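You operate a simulated robot arm through the tools that you are given. There is no shell and no other tool. Be economical: measure what you need, move in short steps, check, and stop when the job is done.

You are at the controls of a simulated robot arm. One attempt, no reset.

TASK
Shut the third door from the left. Press the plus one key two times. Put the stainless tray on the top of the wooden bench away on the bottom shelf of the pale green bench. Close the grey drawer. Push the black drawer shut. Shut the blue bin lid. The order is free.

The check looks at the end state, three seconds after you hand in, the way a careful person would. Anything else that was tipped, shoved, dropped, spilled or broken makes it a failure. Lids that push on must go on centred and level and be pressed home; caps that screw on are set level and turned clockwise until they are tight.

THE ROBOT
A 7-joint arm with a vacuum gripper on a trunk, on a base that drives. Base frame: it is fixed to the floor where the robot stands at the start and does not move with it; the origin is under the middle of the robot, x ahead of it, y to its left, z up. Readings come in mm, degrees, newtons and seconds.
Its first joint turns from -149.0 to 149.0 degrees. Places, roughly: black drawer [-3800, -800, 1000]; blue bin lid [5300, 7100, 800]; bottom shelf of the pale green bench [4100, 7600, 300]; grey drawer [-800, -2300, 600]; plus one key [900, 600, 1100]; stainless tray (25x17x5 cm) [-1600, -1000, 900]; third door [1400, 200, 1400]. Payload 1.06 kg.
Tool frame: the origin (TCP) lies in the middle of the cups' lips, and z points out of the cups. The gripper has 1 cup of 24 mm across, covering 24 by 24 mm (tool x, y); the bellows give 8 mm. With the vacuum on, a cup seals on a smooth face that it is pressed against (1 to 4 N); it does not hold porous or soft things. The pull reaches 23 N.
Orientation is told as [roll, pitch, yaw] about the base's x, y, z axes, in that order, counted from this pose: with the cups facing straight down, the tool's x points along the base's -x, its y along +y and its z along -z.

THE INTERFACE
- The arm moves only by the tool arm_command. Its argument "motion" is a list that holds one entry, the list of rows, each a list of 6 numbers: the shift along the base's x, y, z in units of 100 mm (1.0 is 100 mm), then the turn, a rotation vector about the base's x, y, z in units of 60 degrees (1.0 is 60 degrees). In form: [[[x, y, z, rx, ry, rz], ...]]. A call has 1 to 20 rows; each row is the pose to reach, as a shift and turn from the pose commanded when the call began. "valve" is the vacuum: 1 switches it on, 0 off, set as the call begins (left out, the last holds). A call with a number of a shift or a turn outside -1 to 1 is refused whole. Each row takes 0.2 s and may step no farther than 50 mm and 8.6 degrees from the row before; otherwise, or with a gripper value out of range, the whole call is refused. A pose out of reach is approached as far as the arm can. The call stops where the force on the tool passes 40 N (or 10 N more than at its start, if that is more) or the arm is blocked; 0.2 s more then pass. The pull builds up within a second once a cup has sealed. Time passes only in rows, and 0.2 s behind the last, so rows that repeat a pose give it time. The reply holds the time, the measured pose of the TCP, the force on the tool along the base axes and the pull of the vacuum, in the units named above and with some noise, with the torque about the TCP (base axes, N m) and any sound that the robot's microphone picked up.
- Cameras (640 x 400 px; columns grow to the right, rows downward): "scene" is now at [43.4, 168.3, 1625.5]; the picture's right is [-0.04, -1.00, 0.00], its down [-0.57, 0.02, -0.82] and it looks along [0.82, -0.03, -0.57] (base axes); focal length 284 px, centre (320, 200). "wrist" rides on the gripper at [78, 19, -96] in the tool frame; the picture's right is [-0.24, 0.97, 0.00], its down [-0.71, -0.17, -0.69] and it looks along [-0.67, -0.16, 0.73] (tool axes); focal length 243 px, centre (320, 200). There is no depth. A picture from a camera that has moved, and an enlarged one, comes with that camera's place and axes in the base frame and with its lens.
- get_image(camera): a new picture of that camera. It takes no simulated time.
- slide_trunk(by): slides the trunk up (or, below 0, down) by that many mm; the arm and the scene camera ride with it, the base frame stays. It gives what a move gives, with no picture.
- roll_base(legs): drives the robot by 1 to 6 legs, each [ahead, turn to the left] in mm and degrees, along the robot's own axes; the way and the turn of a leg run together, so that a leg with both is an arc; at most 1500 mm and 180 degrees a leg. The arm and the cameras ride along, it lands a little off, and it stops where it bumps. It gives what a move gives.
- head_to(pan, tilt): turns the head with the scene camera to pan (to the left, within 155 degrees either way) and tilt (down, from -29 to 69), counted from straight ahead of the robot. It gives what a move gives.
- zoom(camera, box): a new picture of the part [left, top, right, bottom] of that camera's present view, enlarged. It takes no simulated time.
- finish_job(): hands the job in; it is judged then, once.

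Work in short steps. Places have to be worked out from the pictures, the camera data and where the tool is seen: move nearer, look again, correct. Check each grasp and each placing, and mend what went wrong. You have 165 turns and 108 pictures in all, those below and enlarged ones among them. Switch the vacuum off and draw the arm clear of the work before you hand the job in, unless the task says otherwise.

The tools are called after "Emit:" by a JSON object that holds its "api" and its "payload". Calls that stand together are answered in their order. arm_command: Moves the arm, as the interface text tells. Its arguments: {"type":"object","properties":{"motion":{"type":"array"},"valve":{"type":"number"}},"required":["motion"]} The other tools are called the same way: slide_trunk (by) slides the trunk up or down; roll_base (legs) drives the base; head_to (pan, tilt) turns the head that bears the scene camera; get_image (camera) takes a picture; zoom (camera, box) takes an enlarged picture of a part of a camera's view; finish_job () hands the job in.

At the start:

```text
t: 0.0
tcp_pos: [567.2, 353.9, 1000.5]
ee_rot: [0.1, 0.1, 0.0]
wrist_force: [-0.4, -0.5, -0.6]
wrist_torque: [-0.01, -0.01, 0.03]
pull: 0.0
trunk travel left (down, up): [-675.0, 35.0]
robot x, y, heading: [1.5, -4.6, 0.1]
head pan, tilt: [-2.2, 34.8]
```

scene: 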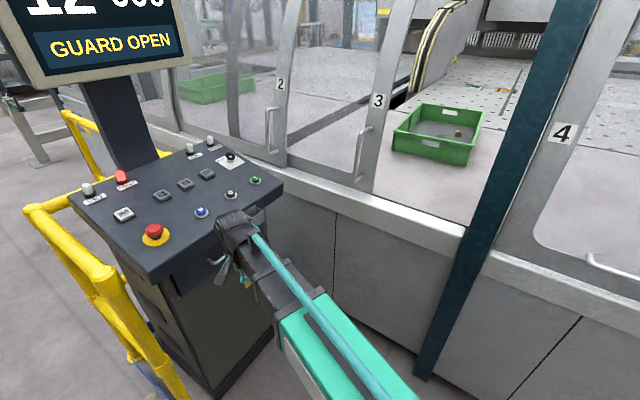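
wrist: 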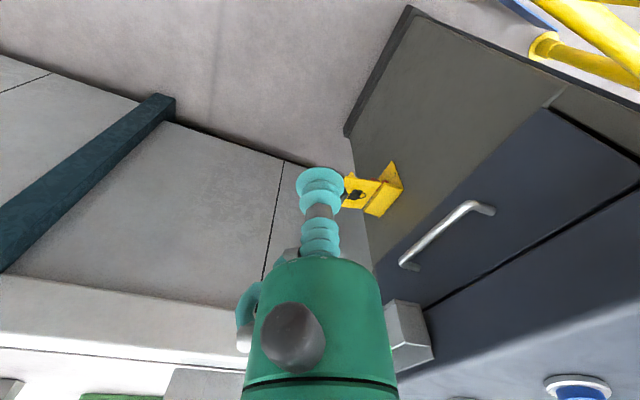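

The scene shows a control panel with keys and doors numbered 2, 3 and 4. I zoom in on the panel to read the key labels, and look up at the doors.

Emit:
{"api": "zoom", "payload": {"camera": "scene", "box": [60, 120, 300, 270]}}

Emit:
{"api": "head_to", "payload": {"pan": 0, "tilt": 10}}

Emit:
{"api": "get_image", "payload": {"camera": "scene"}}

```text
2.67 times, centred on (180, 195) of scene
camera zoom: at [43.4, 168.3, 1625.5], right [-0.04, -1.0, 0.0], down [-0.57, 0.02, -0.82], along [0.82, -0.03, -0.57], focal length 758 px, centre (693, 213)
```

zoom: 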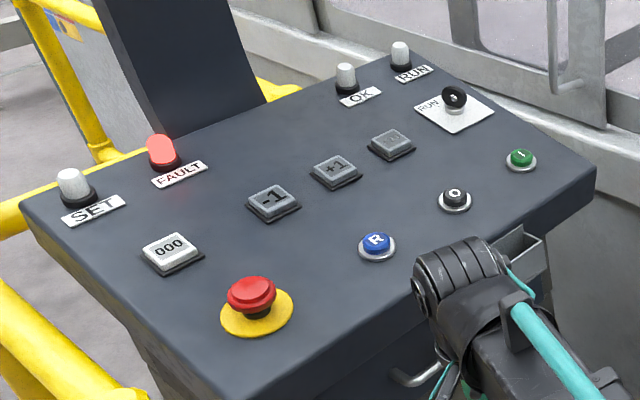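

```text
t: 0.9
tcp_pos: [568.4, 352.6, 1001.2]
ee_rot: [-0.1, 0.0, 0.0]
wrist_force: [-0.4, 0.4, 0.3]
wrist_torque: [-0.01, 0.02, 0.01]
pull: 0.1
trunk travel left (down, up): [-675.0, 35.0]
robot x, y, heading: [-0.9, 1.6, 0.0]
head pan, tilt: [0.0, 10.0]
```

```text
104 pictures are left
camera scene: at [48.2, 171.7, 1665.3], right [0.0, -1.0, 0.0], down [-0.17, 0.0, -0.98], along [0.98, 0.0, -0.17], focal length 284 px, centre (320, 200)
```

scene: 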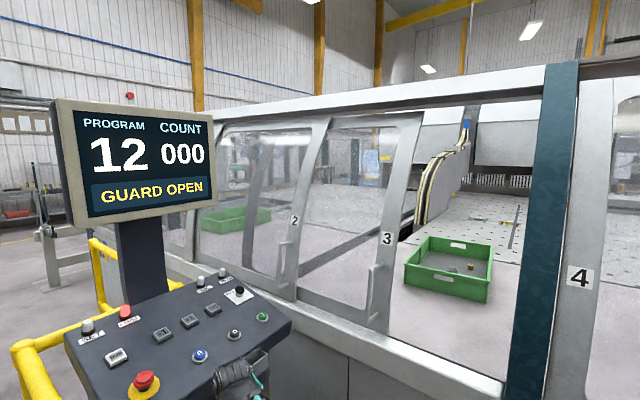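

The display reads Program 12, Count 000, guard open; the +1 key is the middle of the three grey ones. I raise the tool clear of the panel and look with the wrist camera.

Emit:
{"api": "arm_command", "payload": {"motion": [[[0, 0, 0.5, 0, 0, 0], [-0.2, 0, 1.0, 0, 0, 0], [-0.5, 0, 1.0, 0, 0, 0]]]}}

Emit:
{"api": "arm_command", "payload": {"motion": [[[0, 0, 0.5, 0, 0, 0], [0, 0, 1.0, 0, 0, 0]]]}}

Emit:
{"api": "get_image", "payload": {"camera": "wrist"}}

Emit:
{"api": "head_to", "payload": {"pan": -30, "tilt": 25}}

Emit:
{"api": "get_image", "payload": {"camera": "scene"}}

```text
refused: row 2 steps farther than a row can; nothing moved
```

```text
t: 1.5
tcp_pos: [566.9, 352.7, 1097.8]
ee_rot: [-0.1, 0.0, 0.0]
wrist_force: [-0.1, -0.4, -0.5]
wrist_torque: [-0.02, 0.0, 0.01]
pull: 0.1
trunk travel left (down, up): [-675.0, 35.0]
robot x, y, heading: [-1.3, -1.2, 0.0]
head pan, tilt: [0.0, 10.0]
```

```text
103 pictures are left
camera wrist: at [487.9, 372.1, 1193.1], right [0.24, 0.97, 0.0], down [0.71, -0.17, 0.69], along [0.67, -0.16, -0.73], focal length 243 px, centre (320, 200)
```

wrist: 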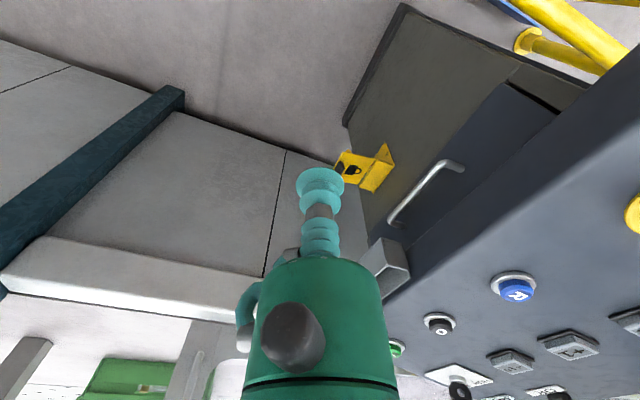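

```text
t: 2.4
tcp_pos: [566.4, 353.1, 1098.0]
ee_rot: [0.0, 0.1, 0.0]
wrist_force: [0.3, -0.2, -0.1]
wrist_torque: [-0.01, 0.03, 0.01]
pull: 0.2
trunk travel left (down, up): [-675.0, 35.0]
robot x, y, heading: [1.6, -1.6, 0.1]
head pan, tilt: [-30.0, 25.0]
```

```text
102 pictures are left
camera scene: at [35.1, 125.7, 1641.0], right [-0.5, -0.87, 0.0], down [-0.37, 0.21, -0.91], along [0.79, -0.45, -0.42], focal length 284 px, centre (320, 200)
```

scene: 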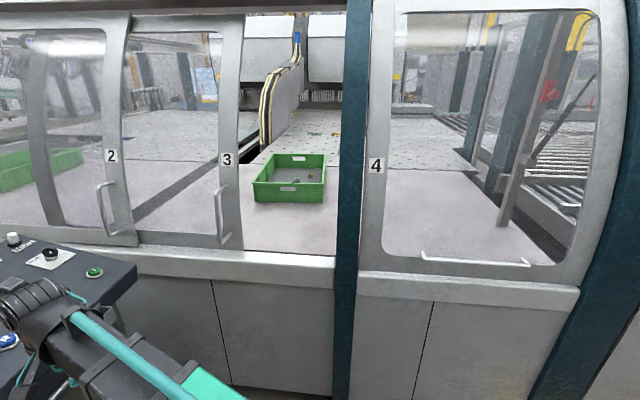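

Door 3 (third from left) must slide right along the fence to the teal post; its handle is near (1200,-45,1080), with the fence running along about (0.6,0.8). The +1 key is at roughly (948,628,1083). I drive closer to serve both.

Emit:
{"api": "roll_base", "payload": {"legs": [[0, -20], [330, 0]]}}

Emit:
{"api": "head_to", "payload": {"pan": -12, "tilt": 32}}

Emit:
{"api": "get_image", "payload": {"camera": "scene"}}

Emit:
{"api": "get_image", "payload": {"camera": "wrist"}}

```text
t: 5.7
tcp_pos: [952.1, 26.3, 1097.3]
ee_rot: [0.0, 0.5, -20.1]
wrist_force: [-0.2, -0.1, 0.5]
wrist_torque: [0.01, -0.03, 0.02]
pull: 0.1
trunk travel left (down, up): [-675.0, 35.0]
robot x, y, heading: [302.8, -115.0, -20.0]
head pan, tilt: [-30.0, 25.0]
stopped in leg 2: the robot was blocked; the commanded pose is now the measured one
```

```text
t: 6.5
tcp_pos: [953.2, 26.2, 1098.8]
ee_rot: [0.0, 0.4, -20.0]
wrist_force: [-0.1, 0.9, 0.5]
wrist_torque: [-0.01, 0.03, -0.03]
pull: 0.0
trunk travel left (down, up): [-675.0, 35.0]
robot x, y, heading: [304.3, -110.2, -19.9]
head pan, tilt: [-12.0, 32.0]
```

```text
101 pictures are left
camera scene: at [395.6, 17.6, 1629.9], right [-0.53, -0.85, 0.0], down [-0.45, 0.28, -0.85], along [0.72, -0.45, -0.53], focal length 284 px, centre (320, 200)
```

scene: 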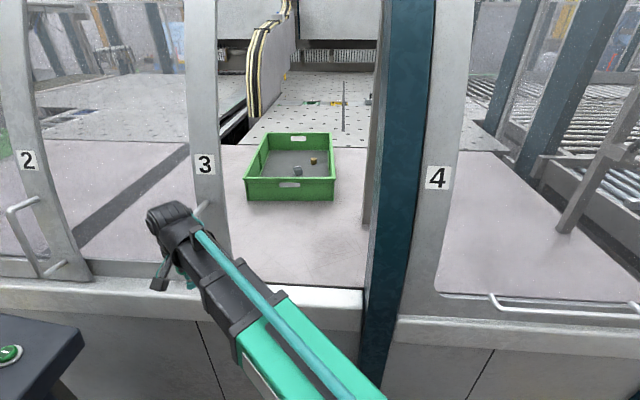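

```text
100 pictures are left
camera wrist: at [886.0, 71.1, 1192.8], right [0.55, 0.83, 0.0], down [0.61, -0.41, 0.68], along [0.56, -0.38, -0.73], focal length 243 px, centre (320, 200)
```

wrist: 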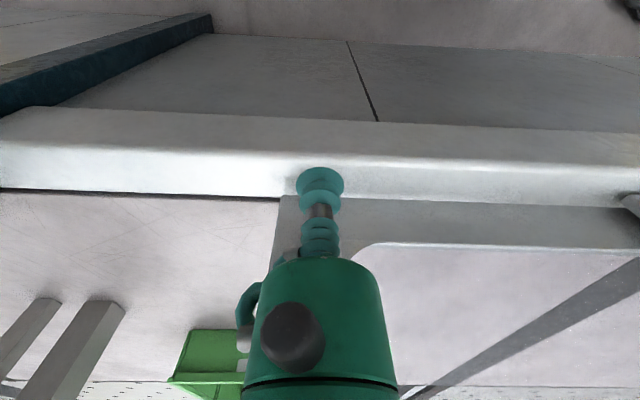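

The drive was stopped just short, so the gripper is probably touching door 3's handle, which is nearer than I thought (about (930,-20), z 1110-1310). I back the tool off along the fence normal and look again.

Emit:
{"api": "arm_command", "payload": {"motion": [[[-0.4, 0.28, 0, 0, 0, 0], [-0.8, 0.56, 0, 0, 0, 0], [-1.0, 0.8, 0.2, 0, 0, 0], [-1.0, 1.0, 0.6, 0, 0, 0], [-1.0, 1.0, 1.0, 0, 0, 0]]]}}

Emit:
{"api": "get_image", "payload": {"camera": "scene"}}

Emit:
{"api": "get_image", "payload": {"camera": "wrist"}}

```text
t: 7.8
tcp_pos: [853.2, 125.9, 1199.6]
ee_rot: [0.0, 0.5, -20.0]
wrist_force: [0.6, 0.5, 0.3]
wrist_torque: [0.04, -0.03, 0.0]
pull: 0.2
trunk travel left (down, up): [-675.0, 35.0]
robot x, y, heading: [300.7, -111.4, -20.4]
head pan, tilt: [-12.0, 32.0]
```

```text
99 pictures are left
camera scene: at [395.4, 17.5, 1629.9], right [-0.53, -0.85, 0.0], down [-0.45, 0.28, -0.85], along [0.72, -0.45, -0.53], focal length 284 px, centre (320, 200)
```

scene: 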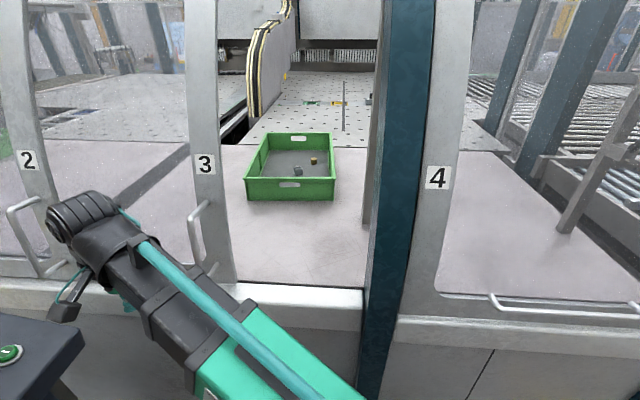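

```text
98 pictures are left
camera wrist: at [787.1, 170.6, 1293.5], right [0.55, 0.83, 0.0], down [0.61, -0.41, 0.68], along [0.56, -0.38, -0.73], focal length 243 px, centre (320, 200)
```

wrist: 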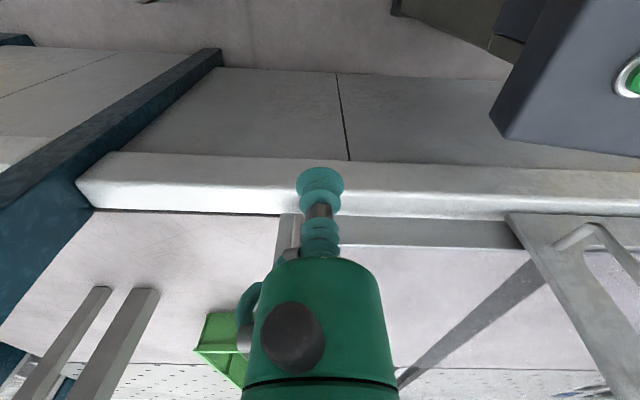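

The handle of door 3 is clearly visible in the scene view but hidden behind the gripper in the wrist view. I shift the tool to the left along the fence to triangulate the handle.

Emit:
{"api": "arm_command", "payload": {"motion": [[[0.2, 0.4, 0, 0, 0, 0], [0.4, 0.8, 0, 0, 0, 0], [0.5, 1.0, 0.3, 0, 0, 0]]]}}

Emit:
{"api": "get_image", "payload": {"camera": "wrist"}}

Emit:
{"api": "zoom", "payload": {"camera": "scene", "box": [120, 130, 280, 300]}}

```text
t: 8.6
tcp_pos: [902.3, 225.7, 1227.3]
ee_rot: [-0.1, 0.5, -19.9]
wrist_force: [0.1, 0.7, -0.3]
wrist_torque: [0.0, -0.01, 0.0]
pull: 0.1
trunk travel left (down, up): [-675.0, 35.0]
robot x, y, heading: [305.2, -111.1, -20.3]
head pan, tilt: [-12.0, 32.0]
```

```text
97 pictures are left
camera wrist: at [835.9, 271.9, 1322.6], right [0.55, 0.83, 0.0], down [0.61, -0.41, 0.68], along [0.56, -0.38, -0.73], focal length 243 px, centre (320, 200)
```

wrist: 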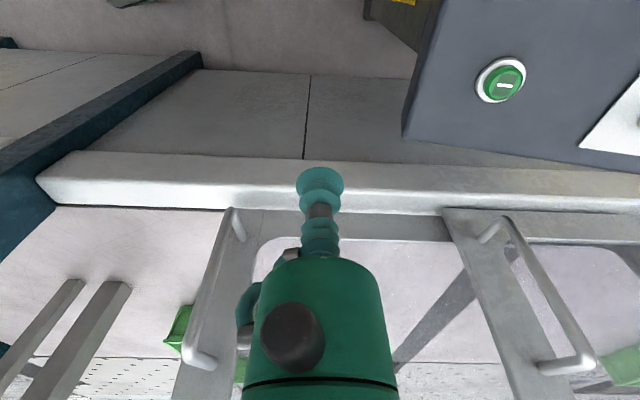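

```text
2.35 times, centred on (200, 215) of scene
camera zoom: at [395.5, 17.9, 1629.8], right [-0.53, -0.85, 0.0], down [-0.45, 0.28, -0.85], along [0.72, -0.45, -0.53], focal length 669 px, centre (602, 165)
```

zoom: 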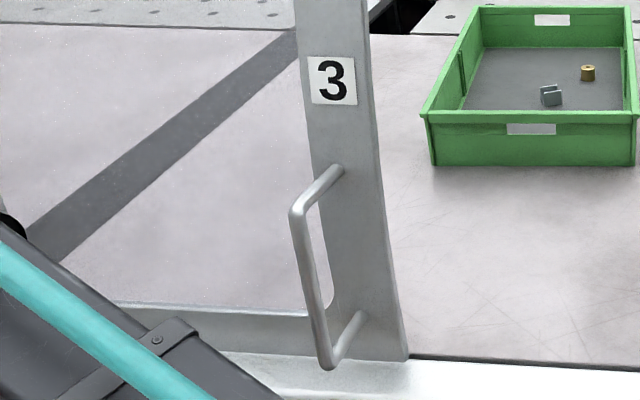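

The bar of door 3's handle runs from (981,3,1060) to (1002,-8,1245). I move the tool to its left side, tilted 15° toward the door, so that the slim body can push the bar sideways.

Emit:
{"api": "arm_command", "payload": {"motion": [[[0.1, -0.35, 0, -0.05, -0.08, 0], [0.2, -0.7, -0.2, -0.1, -0.16, 0], [0.35, -1.0, -0.45, -0.1325, -0.2125, 0]]]}}

Emit:
{"api": "arm_command", "payload": {"motion": [[[0.2, -0.25, -0.3, 0, 0, 0], [0.35, -0.43, -0.5, 0, 0, 0]]]}}

Emit:
{"api": "get_image", "payload": {"camera": "wrist"}}

Emit:
{"api": "get_image", "payload": {"camera": "scene"}}

```text
t: 9.3
tcp_pos: [938.0, 124.2, 1181.5]
ee_rot: [-3.2, -14.3, -19.6]
wrist_force: [0.0, -0.2, -0.8]
wrist_torque: [0.01, 0.0, -0.02]
pull: 0.1
trunk travel left (down, up): [-675.0, 35.0]
robot x, y, heading: [301.7, -111.9, -20.1]
head pan, tilt: [-12.0, 32.0]
```

```text
t: 9.9
tcp_pos: [971.2, 83.9, 1132.0]
ee_rot: [-3.1, -14.3, -19.6]
wrist_force: [0.6, -0.6, -0.6]
wrist_torque: [0.0, 0.0, -0.05]
pull: 0.0
trunk travel left (down, up): [-675.0, 35.0]
robot x, y, heading: [301.2, -114.6, -20.4]
head pan, tilt: [-12.0, 32.0]
```

```text
95 pictures are left
camera wrist: at [886.2, 140.4, 1203.3], right [0.55, 0.83, 0.01], down [0.44, -0.3, 0.85], along [0.71, -0.46, -0.53], focal length 243 px, centre (320, 200)
```

wrist: 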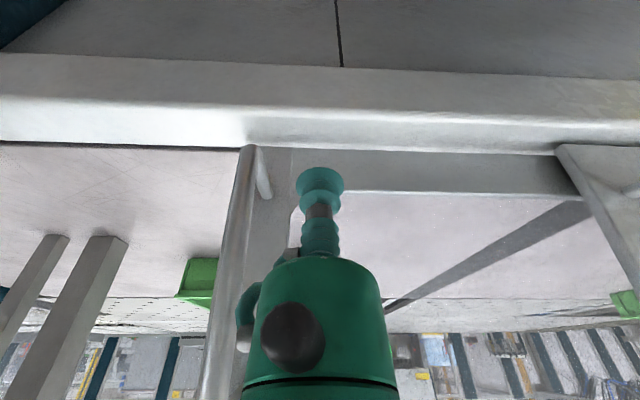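

```text
94 pictures are left
camera scene: at [395.9, 17.4, 1629.9], right [-0.53, -0.85, 0.0], down [-0.45, 0.28, -0.85], along [0.72, -0.45, -0.53], focal length 284 px, centre (320, 200)
```

scene: 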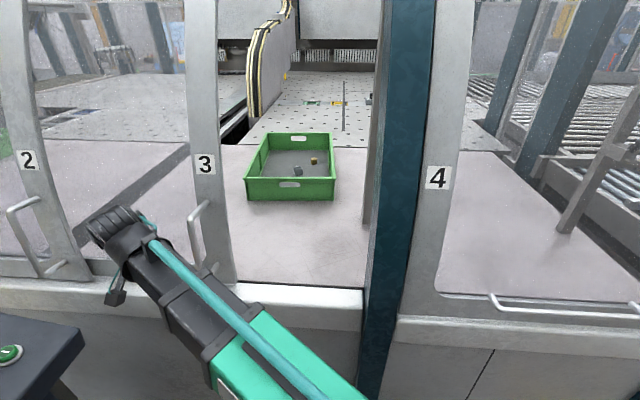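

Clearance looks right; I raise slightly so the forearm clears the bar top, then go in along the door normal.

Emit:
{"api": "arm_command", "payload": {"motion": [[[0.0, 0.0, 0.22, 0, 0, 0], [0.38, -0.24, 0.22, 0, 0, 0], [0.75, -0.47, 0.22, 0, 0, 0]]]}}

Emit:
{"api": "get_image", "payload": {"camera": "wrist"}}

Emit:
{"api": "get_image", "payload": {"camera": "scene"}}

```text
t: 10.8
tcp_pos: [1046.9, 37.0, 1153.9]
ee_rot: [-3.3, -14.2, -19.5]
wrist_force: [-0.2, 0.2, -0.7]
wrist_torque: [0.02, -0.01, -0.01]
pull: 0.1
trunk travel left (down, up): [-675.0, 35.0]
robot x, y, heading: [302.8, -113.7, -20.2]
head pan, tilt: [-12.0, 32.0]
```

```text
93 pictures are left
camera wrist: at [962.4, 94.0, 1226.3], right [0.55, 0.83, 0.01], down [0.44, -0.3, 0.85], along [0.71, -0.47, -0.53], focal length 243 px, centre (320, 200)
```

wrist: 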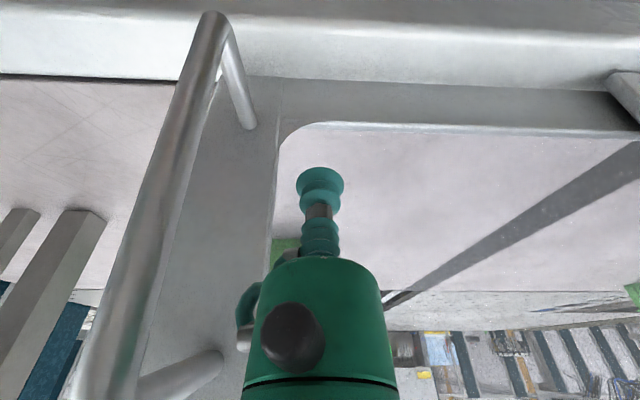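

```text
92 pictures are left
camera scene: at [396.1, 17.5, 1629.9], right [-0.53, -0.85, 0.0], down [-0.45, 0.28, -0.85], along [0.72, -0.45, -0.53], focal length 284 px, centre (320, 200)
```

scene: 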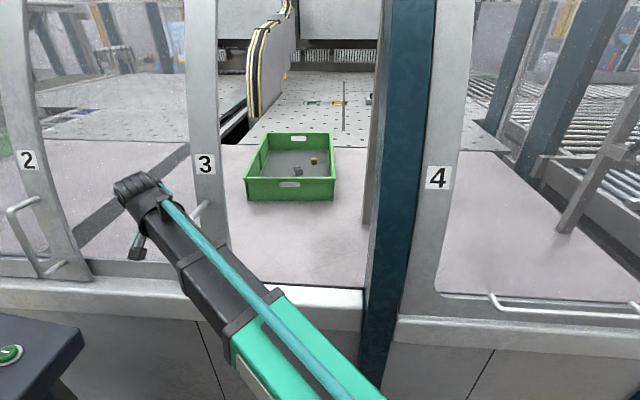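

Tool is in place left of the bar. I push along the fence toward the post in slow steps and watch the force.

Emit:
{"api": "arm_command", "payload": {"motion": [[[-0.13, -0.21, 0, 0, 0, 0], [-0.2, -0.32, 0, 0, 0, 0], [-0.265, -0.425, 0, 0, 0, 0], [-0.33, -0.53, 0, 0, 0, 0], [-0.395, -0.63, 0, 0, 0, 0], [-0.46, -0.74, 0, 0, 0, 0], [-0.53, -0.85, 0, 0, 0, 0]]]}}

Emit:
{"api": "get_image", "payload": {"camera": "scene"}}

```text
t: 12.3
tcp_pos: [991.3, -49.0, 1156.4]
ee_rot: [-3.2, -14.3, -19.6]
wrist_force: [-10.3, 4.2, 11.4]
wrist_torque: [-0.56, -0.72, -0.3]
pull: 0.1
trunk travel left (down, up): [-675.0, 35.0]
robot x, y, heading: [303.8, -112.5, -20.0]
head pan, tilt: [-12.0, 32.0]
```

```text
91 pictures are left
camera scene: at [392.8, 17.8, 1630.2], right [-0.53, -0.85, 0.0], down [-0.45, 0.28, -0.85], along [0.72, -0.45, -0.53], focal length 284 px, centre (320, 200)
```

scene: 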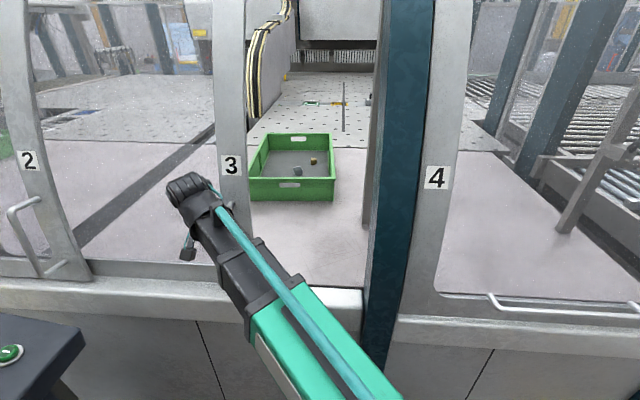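

The door is moving; the normal force shows the cup is rubbing on the stile, so I back off 12 mm along the normal and continue pushing.

Emit:
{"api": "arm_command", "payload": {"motion": [[[-0.1, 0.06, 0, 0, 0, 0], [-0.17, -0.04, 0, 0, 0, 0], [-0.235, -0.15, 0, 0, 0, 0], [-0.3, -0.255, 0, 0, 0, 0], [-0.365, -0.36, 0, 0, 0, 0], [-0.43, -0.465, 0, 0, 0, 0], [-0.5, -0.575, 0, 0, 0, 0], [-0.565, -0.68, 0, 0, 0, 0], [-0.63, -0.79, 0, 0, 0, 0]]]}}

Emit:
{"api": "get_image", "payload": {"camera": "scene"}}

Emit:
{"api": "get_image", "payload": {"camera": "wrist"}}

```text
t: 14.3
tcp_pos: [931.1, -130.0, 1154.6]
ee_rot: [-3.3, -14.3, -19.7]
wrist_force: [-5.7, 0.1, 5.5]
wrist_torque: [-0.08, -0.37, -0.08]
pull: 0.1
trunk travel left (down, up): [-675.0, 35.0]
robot x, y, heading: [307.3, -109.7, -20.4]
head pan, tilt: [-12.0, 32.0]
```

```text
90 pictures are left
camera scene: at [394.2, 17.1, 1630.1], right [-0.53, -0.85, 0.0], down [-0.45, 0.28, -0.85], along [0.72, -0.45, -0.53], focal length 284 px, centre (320, 200)
```

scene: 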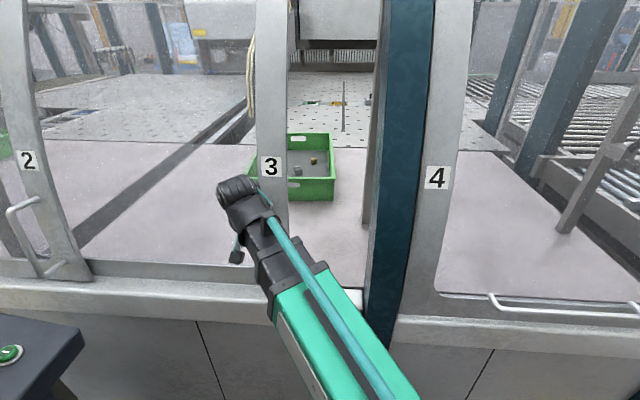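

```text
89 pictures are left
camera wrist: at [845.5, -72.8, 1226.5], right [0.55, 0.83, 0.01], down [0.44, -0.3, 0.85], along [0.71, -0.47, -0.53], focal length 243 px, centre (320, 200)
```

wrist: 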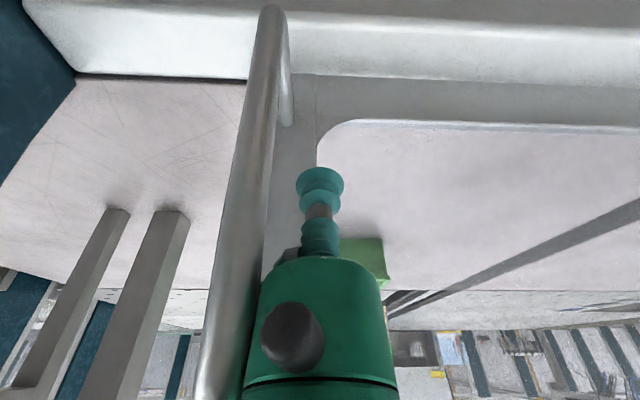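

The body is pressing the bar cleanly. Remaining travel is about 150 mm; I keep pushing.

Emit:
{"api": "arm_command", "payload": {"motion": [[[-0.065, -0.105, 0, 0, 0, 0], [-0.13, -0.21, 0, 0, 0, 0], [-0.195, -0.32, 0, 0, 0, 0], [-0.26, -0.425, 0, 0, 0, 0], [-0.33, -0.53, 0, 0, 0, 0], [-0.395, -0.64, 0, 0, 0, 0], [-0.46, -0.745, 0, 0, 0, 0], [-0.53, -0.85, 0, 0, 0, 0]]]}}

Emit:
{"api": "arm_command", "payload": {"motion": [[[-0.065, -0.105, 0, 0, 0, 0], [-0.13, -0.21, 0, 0, 0, 0], [-0.195, -0.32, 0, 0, 0, 0], [-0.26, -0.425, 0, 0, 0, 0], [-0.33, -0.53, 0, 0, 0, 0], [-0.395, -0.64, 0, 0, 0, 0], [-0.46, -0.745, 0, 0, 0, 0], [-0.53, -0.85, 0, 0, 0, 0]]]}}

Emit:
{"api": "get_image", "payload": {"camera": "scene"}}

Emit:
{"api": "get_image", "payload": {"camera": "wrist"}}

```text
t: 16.1
tcp_pos: [875.3, -211.8, 1156.6]
ee_rot: [-3.1, -14.4, -19.7]
wrist_force: [-15.8, 7.4, 25.9]
wrist_torque: [-0.68, -0.77, -0.38]
pull: 0.0
trunk travel left (down, up): [-675.0, 35.0]
robot x, y, heading: [302.9, -106.4, -20.1]
head pan, tilt: [-12.0, 32.0]
```

```text
t: 17.6
tcp_pos: [833.3, -275.2, 1156.9]
ee_rot: [-3.2, -14.4, -19.7]
wrist_force: [-17.6, 7.9, 28.0]
wrist_torque: [-1.0, -0.7, -0.48]
pull: 0.1
trunk travel left (down, up): [-675.0, 35.0]
robot x, y, heading: [304.7, -114.3, -20.1]
head pan, tilt: [-12.0, 32.0]
stopped in row 7: the force on the tool passed its limit at 43 N (the readings are from after the stop); the commanded pose is now the measured one
```

```text
88 pictures are left
camera scene: at [390.2, 19.8, 1630.1], right [-0.53, -0.85, 0.0], down [-0.45, 0.28, -0.85], along [0.72, -0.45, -0.53], focal length 284 px, centre (320, 200)
```

scene: 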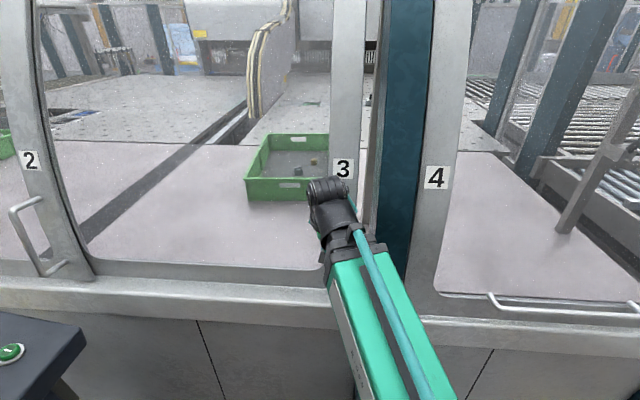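

```text
87 pictures are left
camera wrist: at [748.2, -218.5, 1228.3], right [0.56, 0.83, 0.01], down [0.44, -0.3, 0.85], along [0.71, -0.47, -0.53], focal length 243 px, centre (320, 200)
```

wrist: 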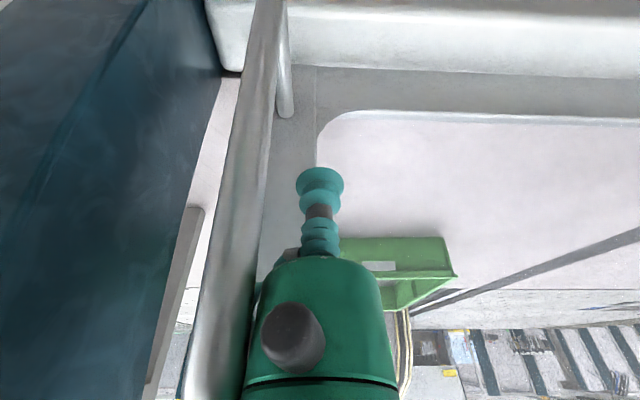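

The door is almost shut; the tool is feeling an upward/outward force, so I relieve by moving up and out about 12 mm, then continue the last stretch.

Emit:
{"api": "arm_command", "payload": {"motion": [[[-0.1, 0.06, 0.15, 0, 0, 0], [-0.1, 0.06, 0.15, 0, 0, 0]]]}}

Emit:
{"api": "arm_command", "payload": {"motion": [[[-0.065, -0.105, 0, 0, 0, 0], [-0.13, -0.21, 0, 0, 0, 0], [-0.195, -0.32, 0, 0, 0, 0], [-0.26, -0.425, 0, 0, 0, 0], [-0.33, -0.53, 0, 0, 0, 0], [-0.395, -0.64, 0, 0, 0, 0]]]}}

Emit:
{"api": "get_image", "payload": {"camera": "wrist"}}

Emit:
{"api": "get_image", "payload": {"camera": "scene"}}

```text
t: 18.2
tcp_pos: [830.9, -271.5, 1171.1]
ee_rot: [-3.3, -14.2, -19.6]
wrist_force: [0.6, -0.4, 0.4]
wrist_torque: [0.03, 0.05, 0.01]
pull: 0.1
trunk travel left (down, up): [-675.0, 35.0]
robot x, y, heading: [301.2, -109.7, -19.8]
head pan, tilt: [-12.0, 32.0]
```

```text
t: 19.3
tcp_pos: [816.0, -306.8, 1173.7]
ee_rot: [-2.6, -14.0, -18.9]
wrist_force: [11.7, 29.3, -6.0]
wrist_torque: [-2.09, 0.72, -0.78]
pull: 0.2
out of reach, approached as far as the arm can: row 1, 2, 3, 4, 5
trunk travel left (down, up): [-675.0, 35.0]
robot x, y, heading: [302.7, -110.3, -19.9]
head pan, tilt: [-12.0, 32.0]
stopped in row 5: the force on the tool passed its limit at 53 N (the readings are from after the stop); the commanded pose is now the measured one
```

```text
86 pictures are left
camera wrist: at [731.0, -253.0, 1244.9], right [0.54, 0.84, 0.02], down [0.45, -0.3, 0.84], along [0.71, -0.45, -0.54], focal length 243 px, centre (320, 200)
```

wrist: 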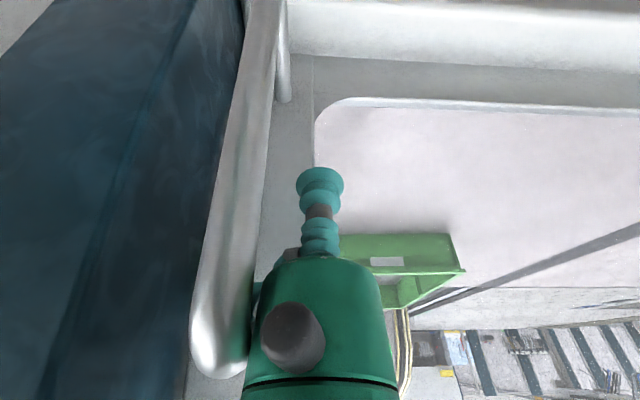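

```text
85 pictures are left
camera scene: at [396.1, 22.8, 1629.4], right [-0.52, -0.85, 0.0], down [-0.45, 0.27, -0.85], along [0.72, -0.44, -0.53], focal length 284 px, centre (320, 200)
```

scene: 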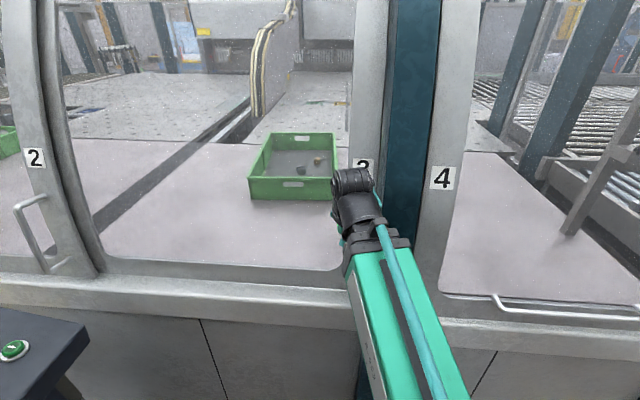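

A firm stop along the closing direction: the door is against the post. I retract and look at the display and the door.

Emit:
{"api": "arm_command", "payload": {"motion": [[[0.2, 0.3, 0, 0, 0, 0], [-0.1, 0.5, 0, 0, 0, 0], [-0.5, 0.75, 0.1, 0, 0, 0], [-0.8, 0.95, 0.3, 0, 0, 0]]]}}

Emit:
{"api": "get_image", "payload": {"camera": "scene"}}

Emit:
{"api": "head_to", "payload": {"pan": 45, "tilt": 25}}

Emit:
{"api": "get_image", "payload": {"camera": "scene"}}

```text
t: 20.3
tcp_pos: [798.1, -231.0, 1247.1]
ee_rot: [-2.7, -13.9, -19.2]
wrist_force: [-0.3, 0.1, -0.3]
wrist_torque: [-0.01, 0.0, 0.03]
pull: 0.0
out of reach, approached as far as the arm can: row 2, 3, 4
trunk travel left (down, up): [-675.0, 35.0]
robot x, y, heading: [306.1, -112.6, -20.0]
head pan, tilt: [-12.0, 32.0]
```

```text
84 pictures are left
camera scene: at [394.6, 18.4, 1629.9], right [-0.53, -0.85, 0.0], down [-0.45, 0.28, -0.85], along [0.72, -0.45, -0.53], focal length 284 px, centre (320, 200)
```

scene: 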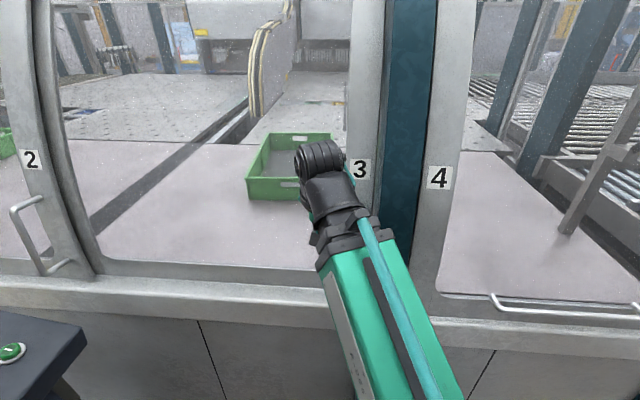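

```text
t: 21.5
tcp_pos: [798.9, -230.4, 1247.6]
ee_rot: [-2.8, -13.9, -19.3]
wrist_force: [0.0, -0.6, 1.4]
wrist_torque: [-0.03, -0.04, -0.01]
pull: 0.2
trunk travel left (down, up): [-675.0, 35.0]
robot x, y, heading: [304.9, -109.9, -19.9]
head pan, tilt: [45.0, 25.0]
```

```text
83 pictures are left
camera scene: at [402.3, 104.8, 1641.0], right [0.42, -0.91, 0.0], down [-0.38, -0.18, -0.91], along [0.82, 0.38, -0.42], focal length 284 px, centre (320, 200)
```

scene: 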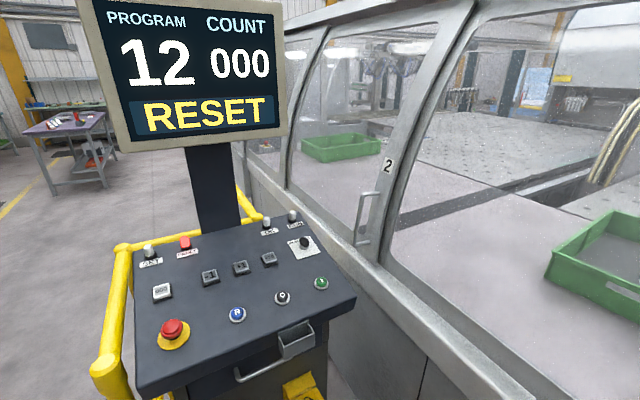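

The door is closed: the display now says RESET. I zoom to check the keys, then back off, turn toward the console and approach it.

Emit:
{"api": "zoom", "payload": {"camera": "scene", "box": [130, 200, 350, 340]}}

Emit:
{"api": "roll_base", "payload": {"legs": [[-100, 0], [0, 70], [240, 0]]}}

Emit:
{"api": "head_to", "payload": {"pan": 0, "tilt": 35}}

Emit:
{"api": "get_image", "payload": {"camera": "scene"}}

Emit:
{"api": "get_image", "payload": {"camera": "wrist"}}

```text
2.86 times, centred on (240, 270) of scene
camera zoom: at [402.3, 104.8, 1641.0], right [0.42, -0.91, 0.0], down [-0.38, -0.18, -0.91], along [0.82, 0.38, -0.42], focal length 812 px, centre (549, 0)
```

zoom: 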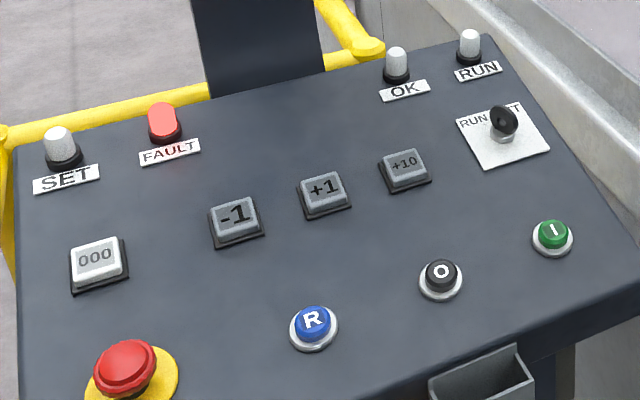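

```text
t: 27.1
tcp_pos: [646.5, 534.0, 1247.2]
ee_rot: [-2.7, -13.9, 50.9]
wrist_force: [0.6, 0.7, 0.5]
wrist_torque: [-0.01, -0.01, -0.03]
pull: 0.2
trunk travel left (down, up): [-675.0, 35.0]
robot x, y, heading: [367.9, 105.2, 50.2]
head pan, tilt: [45.0, 25.0]
```

```text
t: 28.2
tcp_pos: [644.1, 533.5, 1248.4]
ee_rot: [-2.7, -14.0, 50.9]
wrist_force: [0.4, -0.7, 0.2]
wrist_torque: [0.01, 0.03, 0.0]
pull: 0.1
trunk travel left (down, up): [-675.0, 35.0]
robot x, y, heading: [363.7, 107.3, 50.1]
head pan, tilt: [0.0, 35.0]
```

```text
81 pictures are left
camera scene: at [260.4, 249.6, 1625.3], right [0.77, -0.64, 0.0], down [-0.37, -0.44, -0.82], along [0.52, 0.63, -0.57], focal length 284 px, centre (320, 200)
```

scene: 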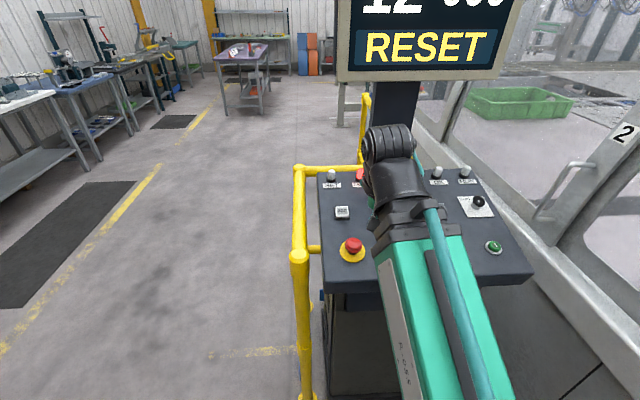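

```text
80 pictures are left
camera wrist: at [563.9, 471.3, 1319.5], right [-0.6, 0.8, 0.01], down [0.44, 0.32, 0.84], along [0.67, 0.51, -0.54], focal length 243 px, centre (320, 200)
```

wrist: 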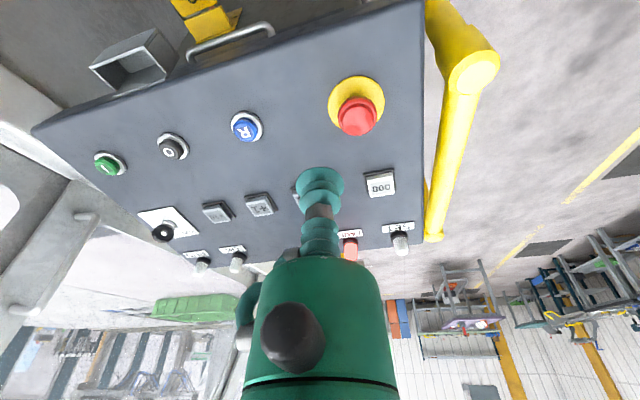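

Tool tilt already roughly matches the panel. The +1 key top is at about (938,617,1085); I move above it in three steps.

Emit:
{"api": "arm_command", "payload": {"motion": [[[0.45, 0.12, 0, 0, 0, 0], [0.9, 0.24, 0, 0, 0, 0], [1.0, 0.27, 0, 0, 0, 0]]]}}

Emit:
{"api": "arm_command", "payload": {"motion": [[[0.45, 0.12, 0, 0, 0, 0], [0.9, 0.24, -0.1, 0, 0, 0], [1.0, 0.27, -0.3, 0, 0, 0]]]}}

Emit:
{"api": "arm_command", "payload": {"motion": [[[0.43, 0.12, -0.1, 0, 0, 0], [0.83, 0.24, -0.3, 0, 0, 0], [0.83, 0.24, -0.75, 0, 0, 0]]]}}

Emit:
{"api": "get_image", "payload": {"camera": "wrist"}}

```text
t: 29.0
tcp_pos: [744.7, 560.9, 1247.4]
ee_rot: [-2.6, -13.9, 50.9]
wrist_force: [0.0, 0.7, 0.2]
wrist_torque: [-0.04, -0.02, 0.0]
pull: 0.1
trunk travel left (down, up): [-675.0, 35.0]
robot x, y, heading: [358.9, 105.2, 50.6]
head pan, tilt: [0.0, 35.0]
```

```text
t: 29.8
tcp_pos: [844.4, 586.0, 1217.3]
ee_rot: [-2.5, -13.8, 51.0]
wrist_force: [-0.5, 0.6, -0.2]
wrist_torque: [-0.02, 0.0, -0.02]
pull: 0.0
trunk travel left (down, up): [-675.0, 35.0]
robot x, y, heading: [364.8, 109.4, 50.7]
head pan, tilt: [0.0, 35.0]
```

```text
t: 30.6
tcp_pos: [928.1, 611.1, 1142.1]
ee_rot: [-2.8, -13.9, 50.9]
wrist_force: [-0.7, 0.0, -0.7]
wrist_torque: [0.02, -0.02, 0.0]
pull: 0.1
trunk travel left (down, up): [-675.0, 35.0]
robot x, y, heading: [363.8, 106.8, 50.3]
head pan, tilt: [0.0, 35.0]
```

```text
79 pictures are left
camera wrist: at [846.4, 549.7, 1213.2], right [-0.6, 0.8, 0.01], down [0.44, 0.32, 0.84], along [0.67, 0.51, -0.54], focal length 243 px, centre (320, 200)
```

wrist: 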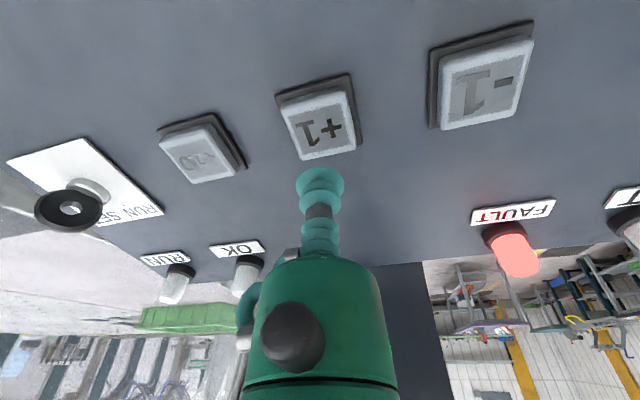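

The key is just under the cup's axis. I nudge 6 mm in -x and descend along the tool axis in small steps, watching for contact.

Emit:
{"api": "arm_command", "payload": {"motion": [[[-0.06, -0.01, 0, 0, 0, 0], [0.0, 0.04, -0.3, 0, 0, 0], [0.02, 0.055, -0.4, 0, 0, 0], [0.03, 0.06, -0.46, 0, 0, 0]]]}}

Emit:
{"api": "get_image", "payload": {"camera": "wrist"}}

```text
t: 31.6
tcp_pos: [930.7, 616.8, 1096.1]
ee_rot: [-2.6, -13.9, 51.0]
wrist_force: [0.1, -0.3, 1.0]
wrist_torque: [0.01, 0.04, -0.01]
pull: 0.1
trunk travel left (down, up): [-675.0, 35.0]
robot x, y, heading: [365.5, 107.8, 50.4]
head pan, tilt: [0.0, 35.0]
```

```text
78 pictures are left
camera wrist: at [849.7, 555.5, 1168.0], right [-0.6, 0.8, 0.01], down [0.44, 0.32, 0.84], along [0.67, 0.51, -0.54], focal length 243 px, centre (320, 200)
```

wrist: 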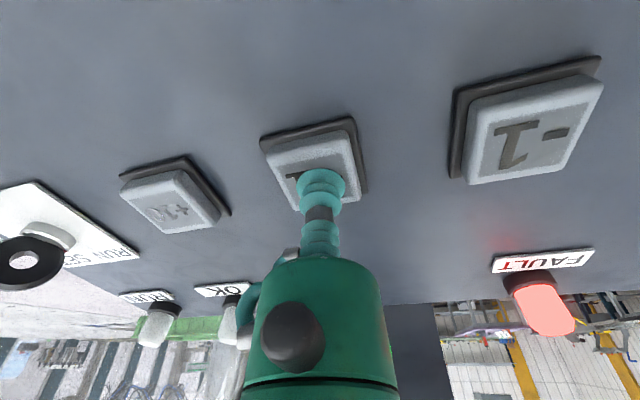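

The cup is centred about 15-20 mm above the key. I press: down slowly, then lift off.

Emit:
{"api": "arm_command", "payload": {"motion": [[[0.02, 0.016, -0.1, 0, 0, 0], [0.03, 0.02, -0.15, 0, 0, 0], [0.035, 0.025, -0.18, 0, 0, 0], [0.04, 0.03, -0.21, 0, 0, 0], [0.044, 0.034, -0.23, 0, 0, 0], [0.048, 0.038, -0.25, 0, 0, 0]]]}}

Emit:
{"api": "head_to", "payload": {"pan": 0, "tilt": 20}}

Emit:
{"api": "get_image", "payload": {"camera": "scene"}}

```text
t: 32.6
tcp_pos: [934.0, 618.3, 1082.3]
ee_rot: [-2.7, -14.3, 50.9]
wrist_force: [-5.0, -3.5, 28.3]
wrist_torque: [-0.04, 0.01, -0.02]
pull: 0.0
trunk travel left (down, up): [-675.0, 35.0]
robot x, y, heading: [366.0, 108.9, 50.4]
head pan, tilt: [0.0, 35.0]
heard: click
stopped in row 4: the force on the tool passed its limit at 44 N (the readings are from after the stop); the commanded pose is now the measured one
```

```text
t: 33.4
tcp_pos: [932.6, 618.5, 1081.0]
ee_rot: [-2.7, -14.3, 50.9]
wrist_force: [-2.9, -2.4, 38.0]
wrist_torque: [-0.06, 0.11, 0.04]
pull: 0.1
trunk travel left (down, up): [-675.0, 35.0]
robot x, y, heading: [361.7, 104.2, 50.4]
head pan, tilt: [0.0, 20.0]
```

```text
77 pictures are left
camera scene: at [260.2, 250.3, 1649.3], right [0.77, -0.64, 0.0], down [-0.22, -0.26, -0.94], along [0.6, 0.72, -0.34], focal length 284 px, centre (320, 200)
```

scene: 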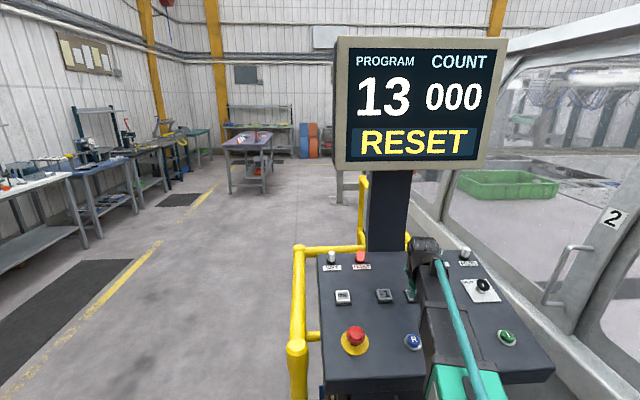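

Program went from 12 to 13 with a click. I lift off so the key releases, then press once more, more gently.

Emit:
{"api": "arm_command", "payload": {"motion": [[[-0.02, -0.016, 0.1, 0, 0, 0], [-0.04, -0.03, 0.2, 0, 0, 0], [-0.04, -0.03, 0.2, 0, 0, 0]]]}}

Emit:
{"api": "get_image", "payload": {"camera": "scene"}}

```text
t: 34.2
tcp_pos: [931.9, 617.6, 1097.7]
ee_rot: [-2.7, -14.2, 51.0]
wrist_force: [-0.8, 0.9, 0.8]
wrist_torque: [0.02, -0.01, 0.04]
pull: 0.0
trunk travel left (down, up): [-675.0, 35.0]
robot x, y, heading: [364.2, 106.9, 50.4]
head pan, tilt: [0.0, 20.0]
```

```text
76 pictures are left
camera scene: at [263.6, 253.3, 1649.0], right [0.77, -0.64, 0.0], down [-0.22, -0.26, -0.94], along [0.6, 0.72, -0.34], focal length 284 px, centre (320, 200)
```

scene: 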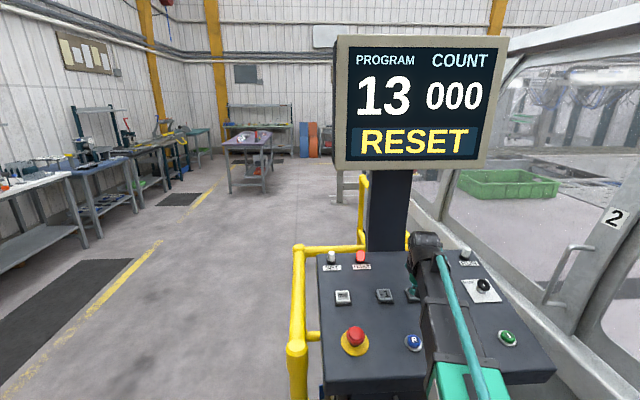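

Still 13. Second press.

Emit:
{"api": "arm_command", "payload": {"motion": [[[0.02, 0.016, -0.1, 0, 0, 0], [0.03, 0.022, -0.14, 0, 0, 0], [0.034, 0.026, -0.16, 0, 0, 0], [0.037, 0.028, -0.175, 0, 0, 0], [0.04, 0.03, -0.19, 0, 0, 0], [0.02, 0.016, -0.1, 0, 0, 0], [-0.02, -0.016, 0.1, 0, 0, 0], [-0.06, -0.05, 0.4, 0, 0, 0]]]}}

Emit:
{"api": "get_image", "payload": {"camera": "scene"}}

```text
t: 36.0
tcp_pos: [926.4, 612.7, 1137.8]
ee_rot: [-2.6, -14.2, 50.9]
wrist_force: [-0.2, -0.5, -0.4]
wrist_torque: [-0.02, 0.0, 0.03]
pull: 0.1
trunk travel left (down, up): [-675.0, 35.0]
robot x, y, heading: [366.6, 106.3, 50.1]
head pan, tilt: [0.0, 20.0]
heard: click
```

```text
75 pictures are left
camera scene: at [263.5, 253.2, 1649.0], right [0.77, -0.64, 0.0], down [-0.22, -0.26, -0.94], along [0.6, 0.72, -0.34], focal length 284 px, centre (320, 200)
```

scene: 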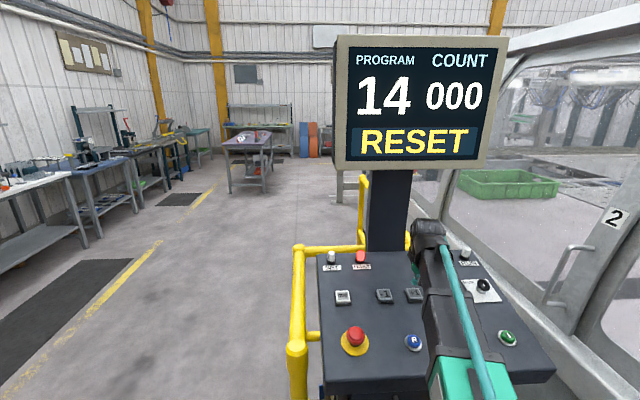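

Program 14: two presses done. I lift the arm, back out from the console and look toward the tray and drawers.

Emit:
{"api": "arm_command", "payload": {"motion": [[[0, 0, 0.4, 0, 0, 0], [0, 0, 0.8, 0, 0, 0], [-0.3, -0.35, 0.9, 0, 0, 0], [-0.6, -0.7, 1.0, 0, 0, 0], [-0.85, -0.95, 1.0, 0, 0, 0]]]}}

Emit:
{"api": "roll_base", "payload": {"legs": [[-500, 0]]}}

Emit:
{"api": "head_to", "payload": {"pan": 150, "tilt": 20}}

Emit:
{"api": "get_image", "payload": {"camera": "scene"}}

Emit:
{"api": "head_to", "payload": {"pan": -140, "tilt": 20}}

Emit:
{"api": "get_image", "payload": {"camera": "scene"}}

```text
t: 37.2
tcp_pos: [841.0, 517.0, 1239.5]
ee_rot: [-2.7, -14.2, 50.9]
wrist_force: [-0.2, 0.3, -0.2]
wrist_torque: [0.0, 0.0, -0.01]
pull: 0.1
trunk travel left (down, up): [-675.0, 35.0]
robot x, y, heading: [364.0, 103.6, 50.2]
head pan, tilt: [0.0, 20.0]
```

```text
t: 40.1
tcp_pos: [523.9, 132.9, 1238.5]
ee_rot: [-2.6, -14.2, 50.6]
wrist_force: [-1.1, -0.3, 0.3]
wrist_torque: [0.04, -0.02, -0.01]
pull: 0.0
trunk travel left (down, up): [-675.0, 35.0]
robot x, y, heading: [45.1, -275.4, 50.1]
head pan, tilt: [0.0, 20.0]
```

```text
t: 42.5
tcp_pos: [525.3, 131.8, 1238.5]
ee_rot: [-2.6, -14.2, 50.7]
wrist_force: [-1.4, -0.7, 0.3]
wrist_torque: [0.01, 0.01, 0.02]
pull: 0.2
trunk travel left (down, up): [-675.0, 35.0]
robot x, y, heading: [45.6, -276.0, 50.0]
head pan, tilt: [150.0, 20.0]
```

```text
74 pictures are left
camera scene: at [-201.5, -232.3, 1649.1], right [-0.34, 0.94, 0.0], down [0.32, 0.12, -0.94], along [-0.88, -0.32, -0.34], focal length 284 px, centre (320, 200)
```

scene: 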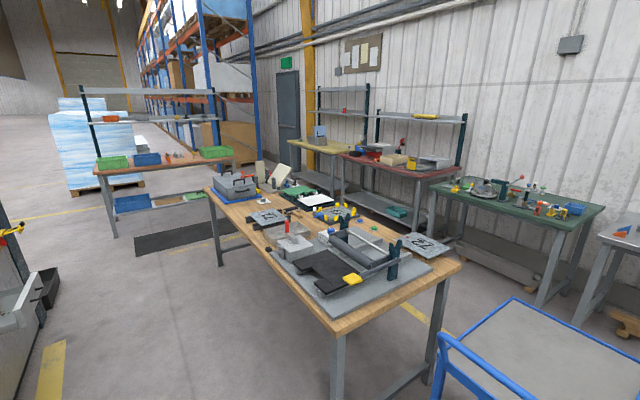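

```text
t: 46.4
tcp_pos: [524.4, 133.3, 1238.7]
ee_rot: [-2.7, -14.1, 50.6]
wrist_force: [0.0, 0.4, -0.5]
wrist_torque: [0.02, -0.03, -0.01]
pull: 0.0
trunk travel left (down, up): [-675.0, 35.0]
robot x, y, heading: [44.2, -274.2, 50.2]
head pan, tilt: [-140.0, 20.0]
```

```text
73 pictures are left
camera scene: at [-113.8, -293.5, 1649.1], right [-1.0, 0.0, 0.0], down [0.0, 0.34, -0.94], along [0.0, -0.94, -0.34], focal length 284 px, centre (320, 200)
```

scene: 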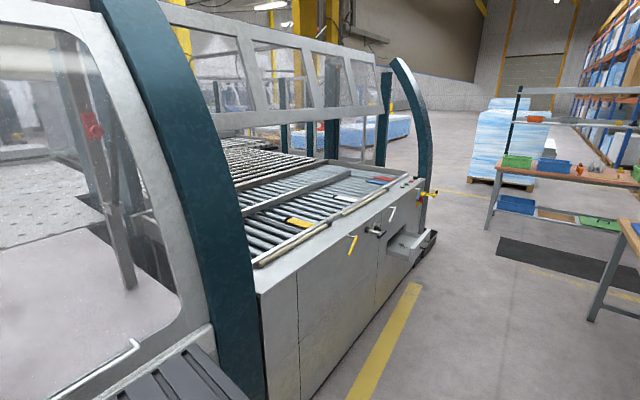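

Both benches and the grey pulled-out drawer are visible. I turn the head back to the wooden bench and zoom on it.

Emit:
{"api": "head_to", "payload": {"pan": 150, "tilt": 20}}

Emit:
{"api": "zoom", "payload": {"camera": "scene", "box": [190, 120, 470, 320]}}

```text
t: 50.4
tcp_pos: [525.1, 133.3, 1238.2]
ee_rot: [-2.7, -14.3, 50.6]
wrist_force: [0.1, -0.4, 0.5]
wrist_torque: [-0.01, 0.0, -0.02]
pull: 0.1
trunk travel left (down, up): [-675.0, 35.0]
robot x, y, heading: [44.0, -277.2, 50.2]
head pan, tilt: [150.0, 20.0]
```

```text
2.00 times, centred on (330, 220) of scene
camera zoom: at [-201.5, -232.4, 1649.1], right [-0.34, 0.94, 0.0], down [0.32, 0.12, -0.94], along [-0.88, -0.32, -0.34], focal length 568 px, centre (300, 160)
```

zoom: 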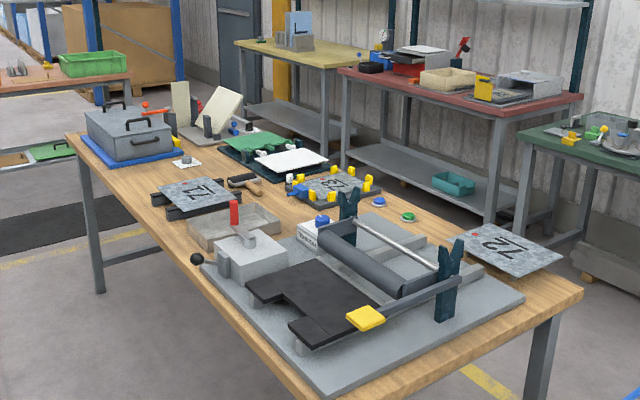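

The tray is the shallow open metal one behind the clamp fixture. I first go for the grey drawer: turn left about 177° (away from the fence) and drive down the aisle.

Emit:
{"api": "roll_base", "payload": {"legs": [[0, 177.5], [900, 0]]}}

Emit:
{"api": "head_to", "payload": {"pan": 20, "tilt": 30}}

Emit:
{"api": "get_image", "payload": {"camera": "scene"}}

```text
t: 62.4
tcp_pos: [-1031.9, -1345.1, 1238.5]
ee_rot: [-2.7, -14.1, -131.1]
wrist_force: [-0.6, -0.4, 0.0]
wrist_torque: [0.0, 0.03, 0.03]
pull: 0.1
trunk travel left (down, up): [-675.0, 35.0]
robot x, y, heading: [-543.3, -947.3, -131.6]
head pan, tilt: [150.0, 20.0]
```

```text
t: 64.5
tcp_pos: [-1030.8, -1343.3, 1237.7]
ee_rot: [-2.8, -14.2, -130.9]
wrist_force: [-0.9, -0.4, -0.1]
wrist_torque: [-0.03, 0.03, 0.0]
pull: 0.0
trunk travel left (down, up): [-675.0, 35.0]
robot x, y, heading: [-542.6, -943.4, -131.4]
head pan, tilt: [20.0, 30.0]
```

```text
71 pictures are left
camera scene: at [-417.7, -1109.5, 1633.0], right [-0.93, 0.36, 0.0], down [0.18, 0.47, -0.87], along [-0.32, -0.81, -0.5], focal length 284 px, centre (320, 200)
```

scene: 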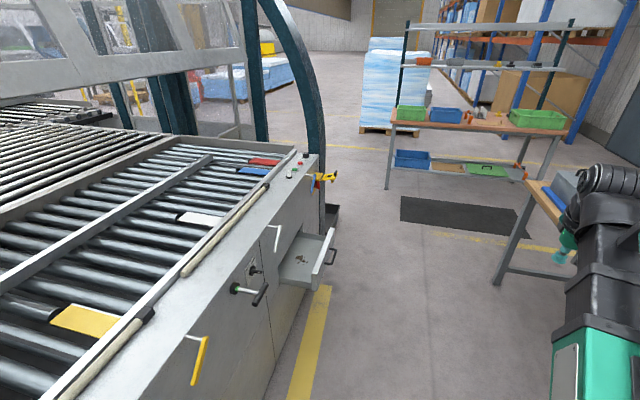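

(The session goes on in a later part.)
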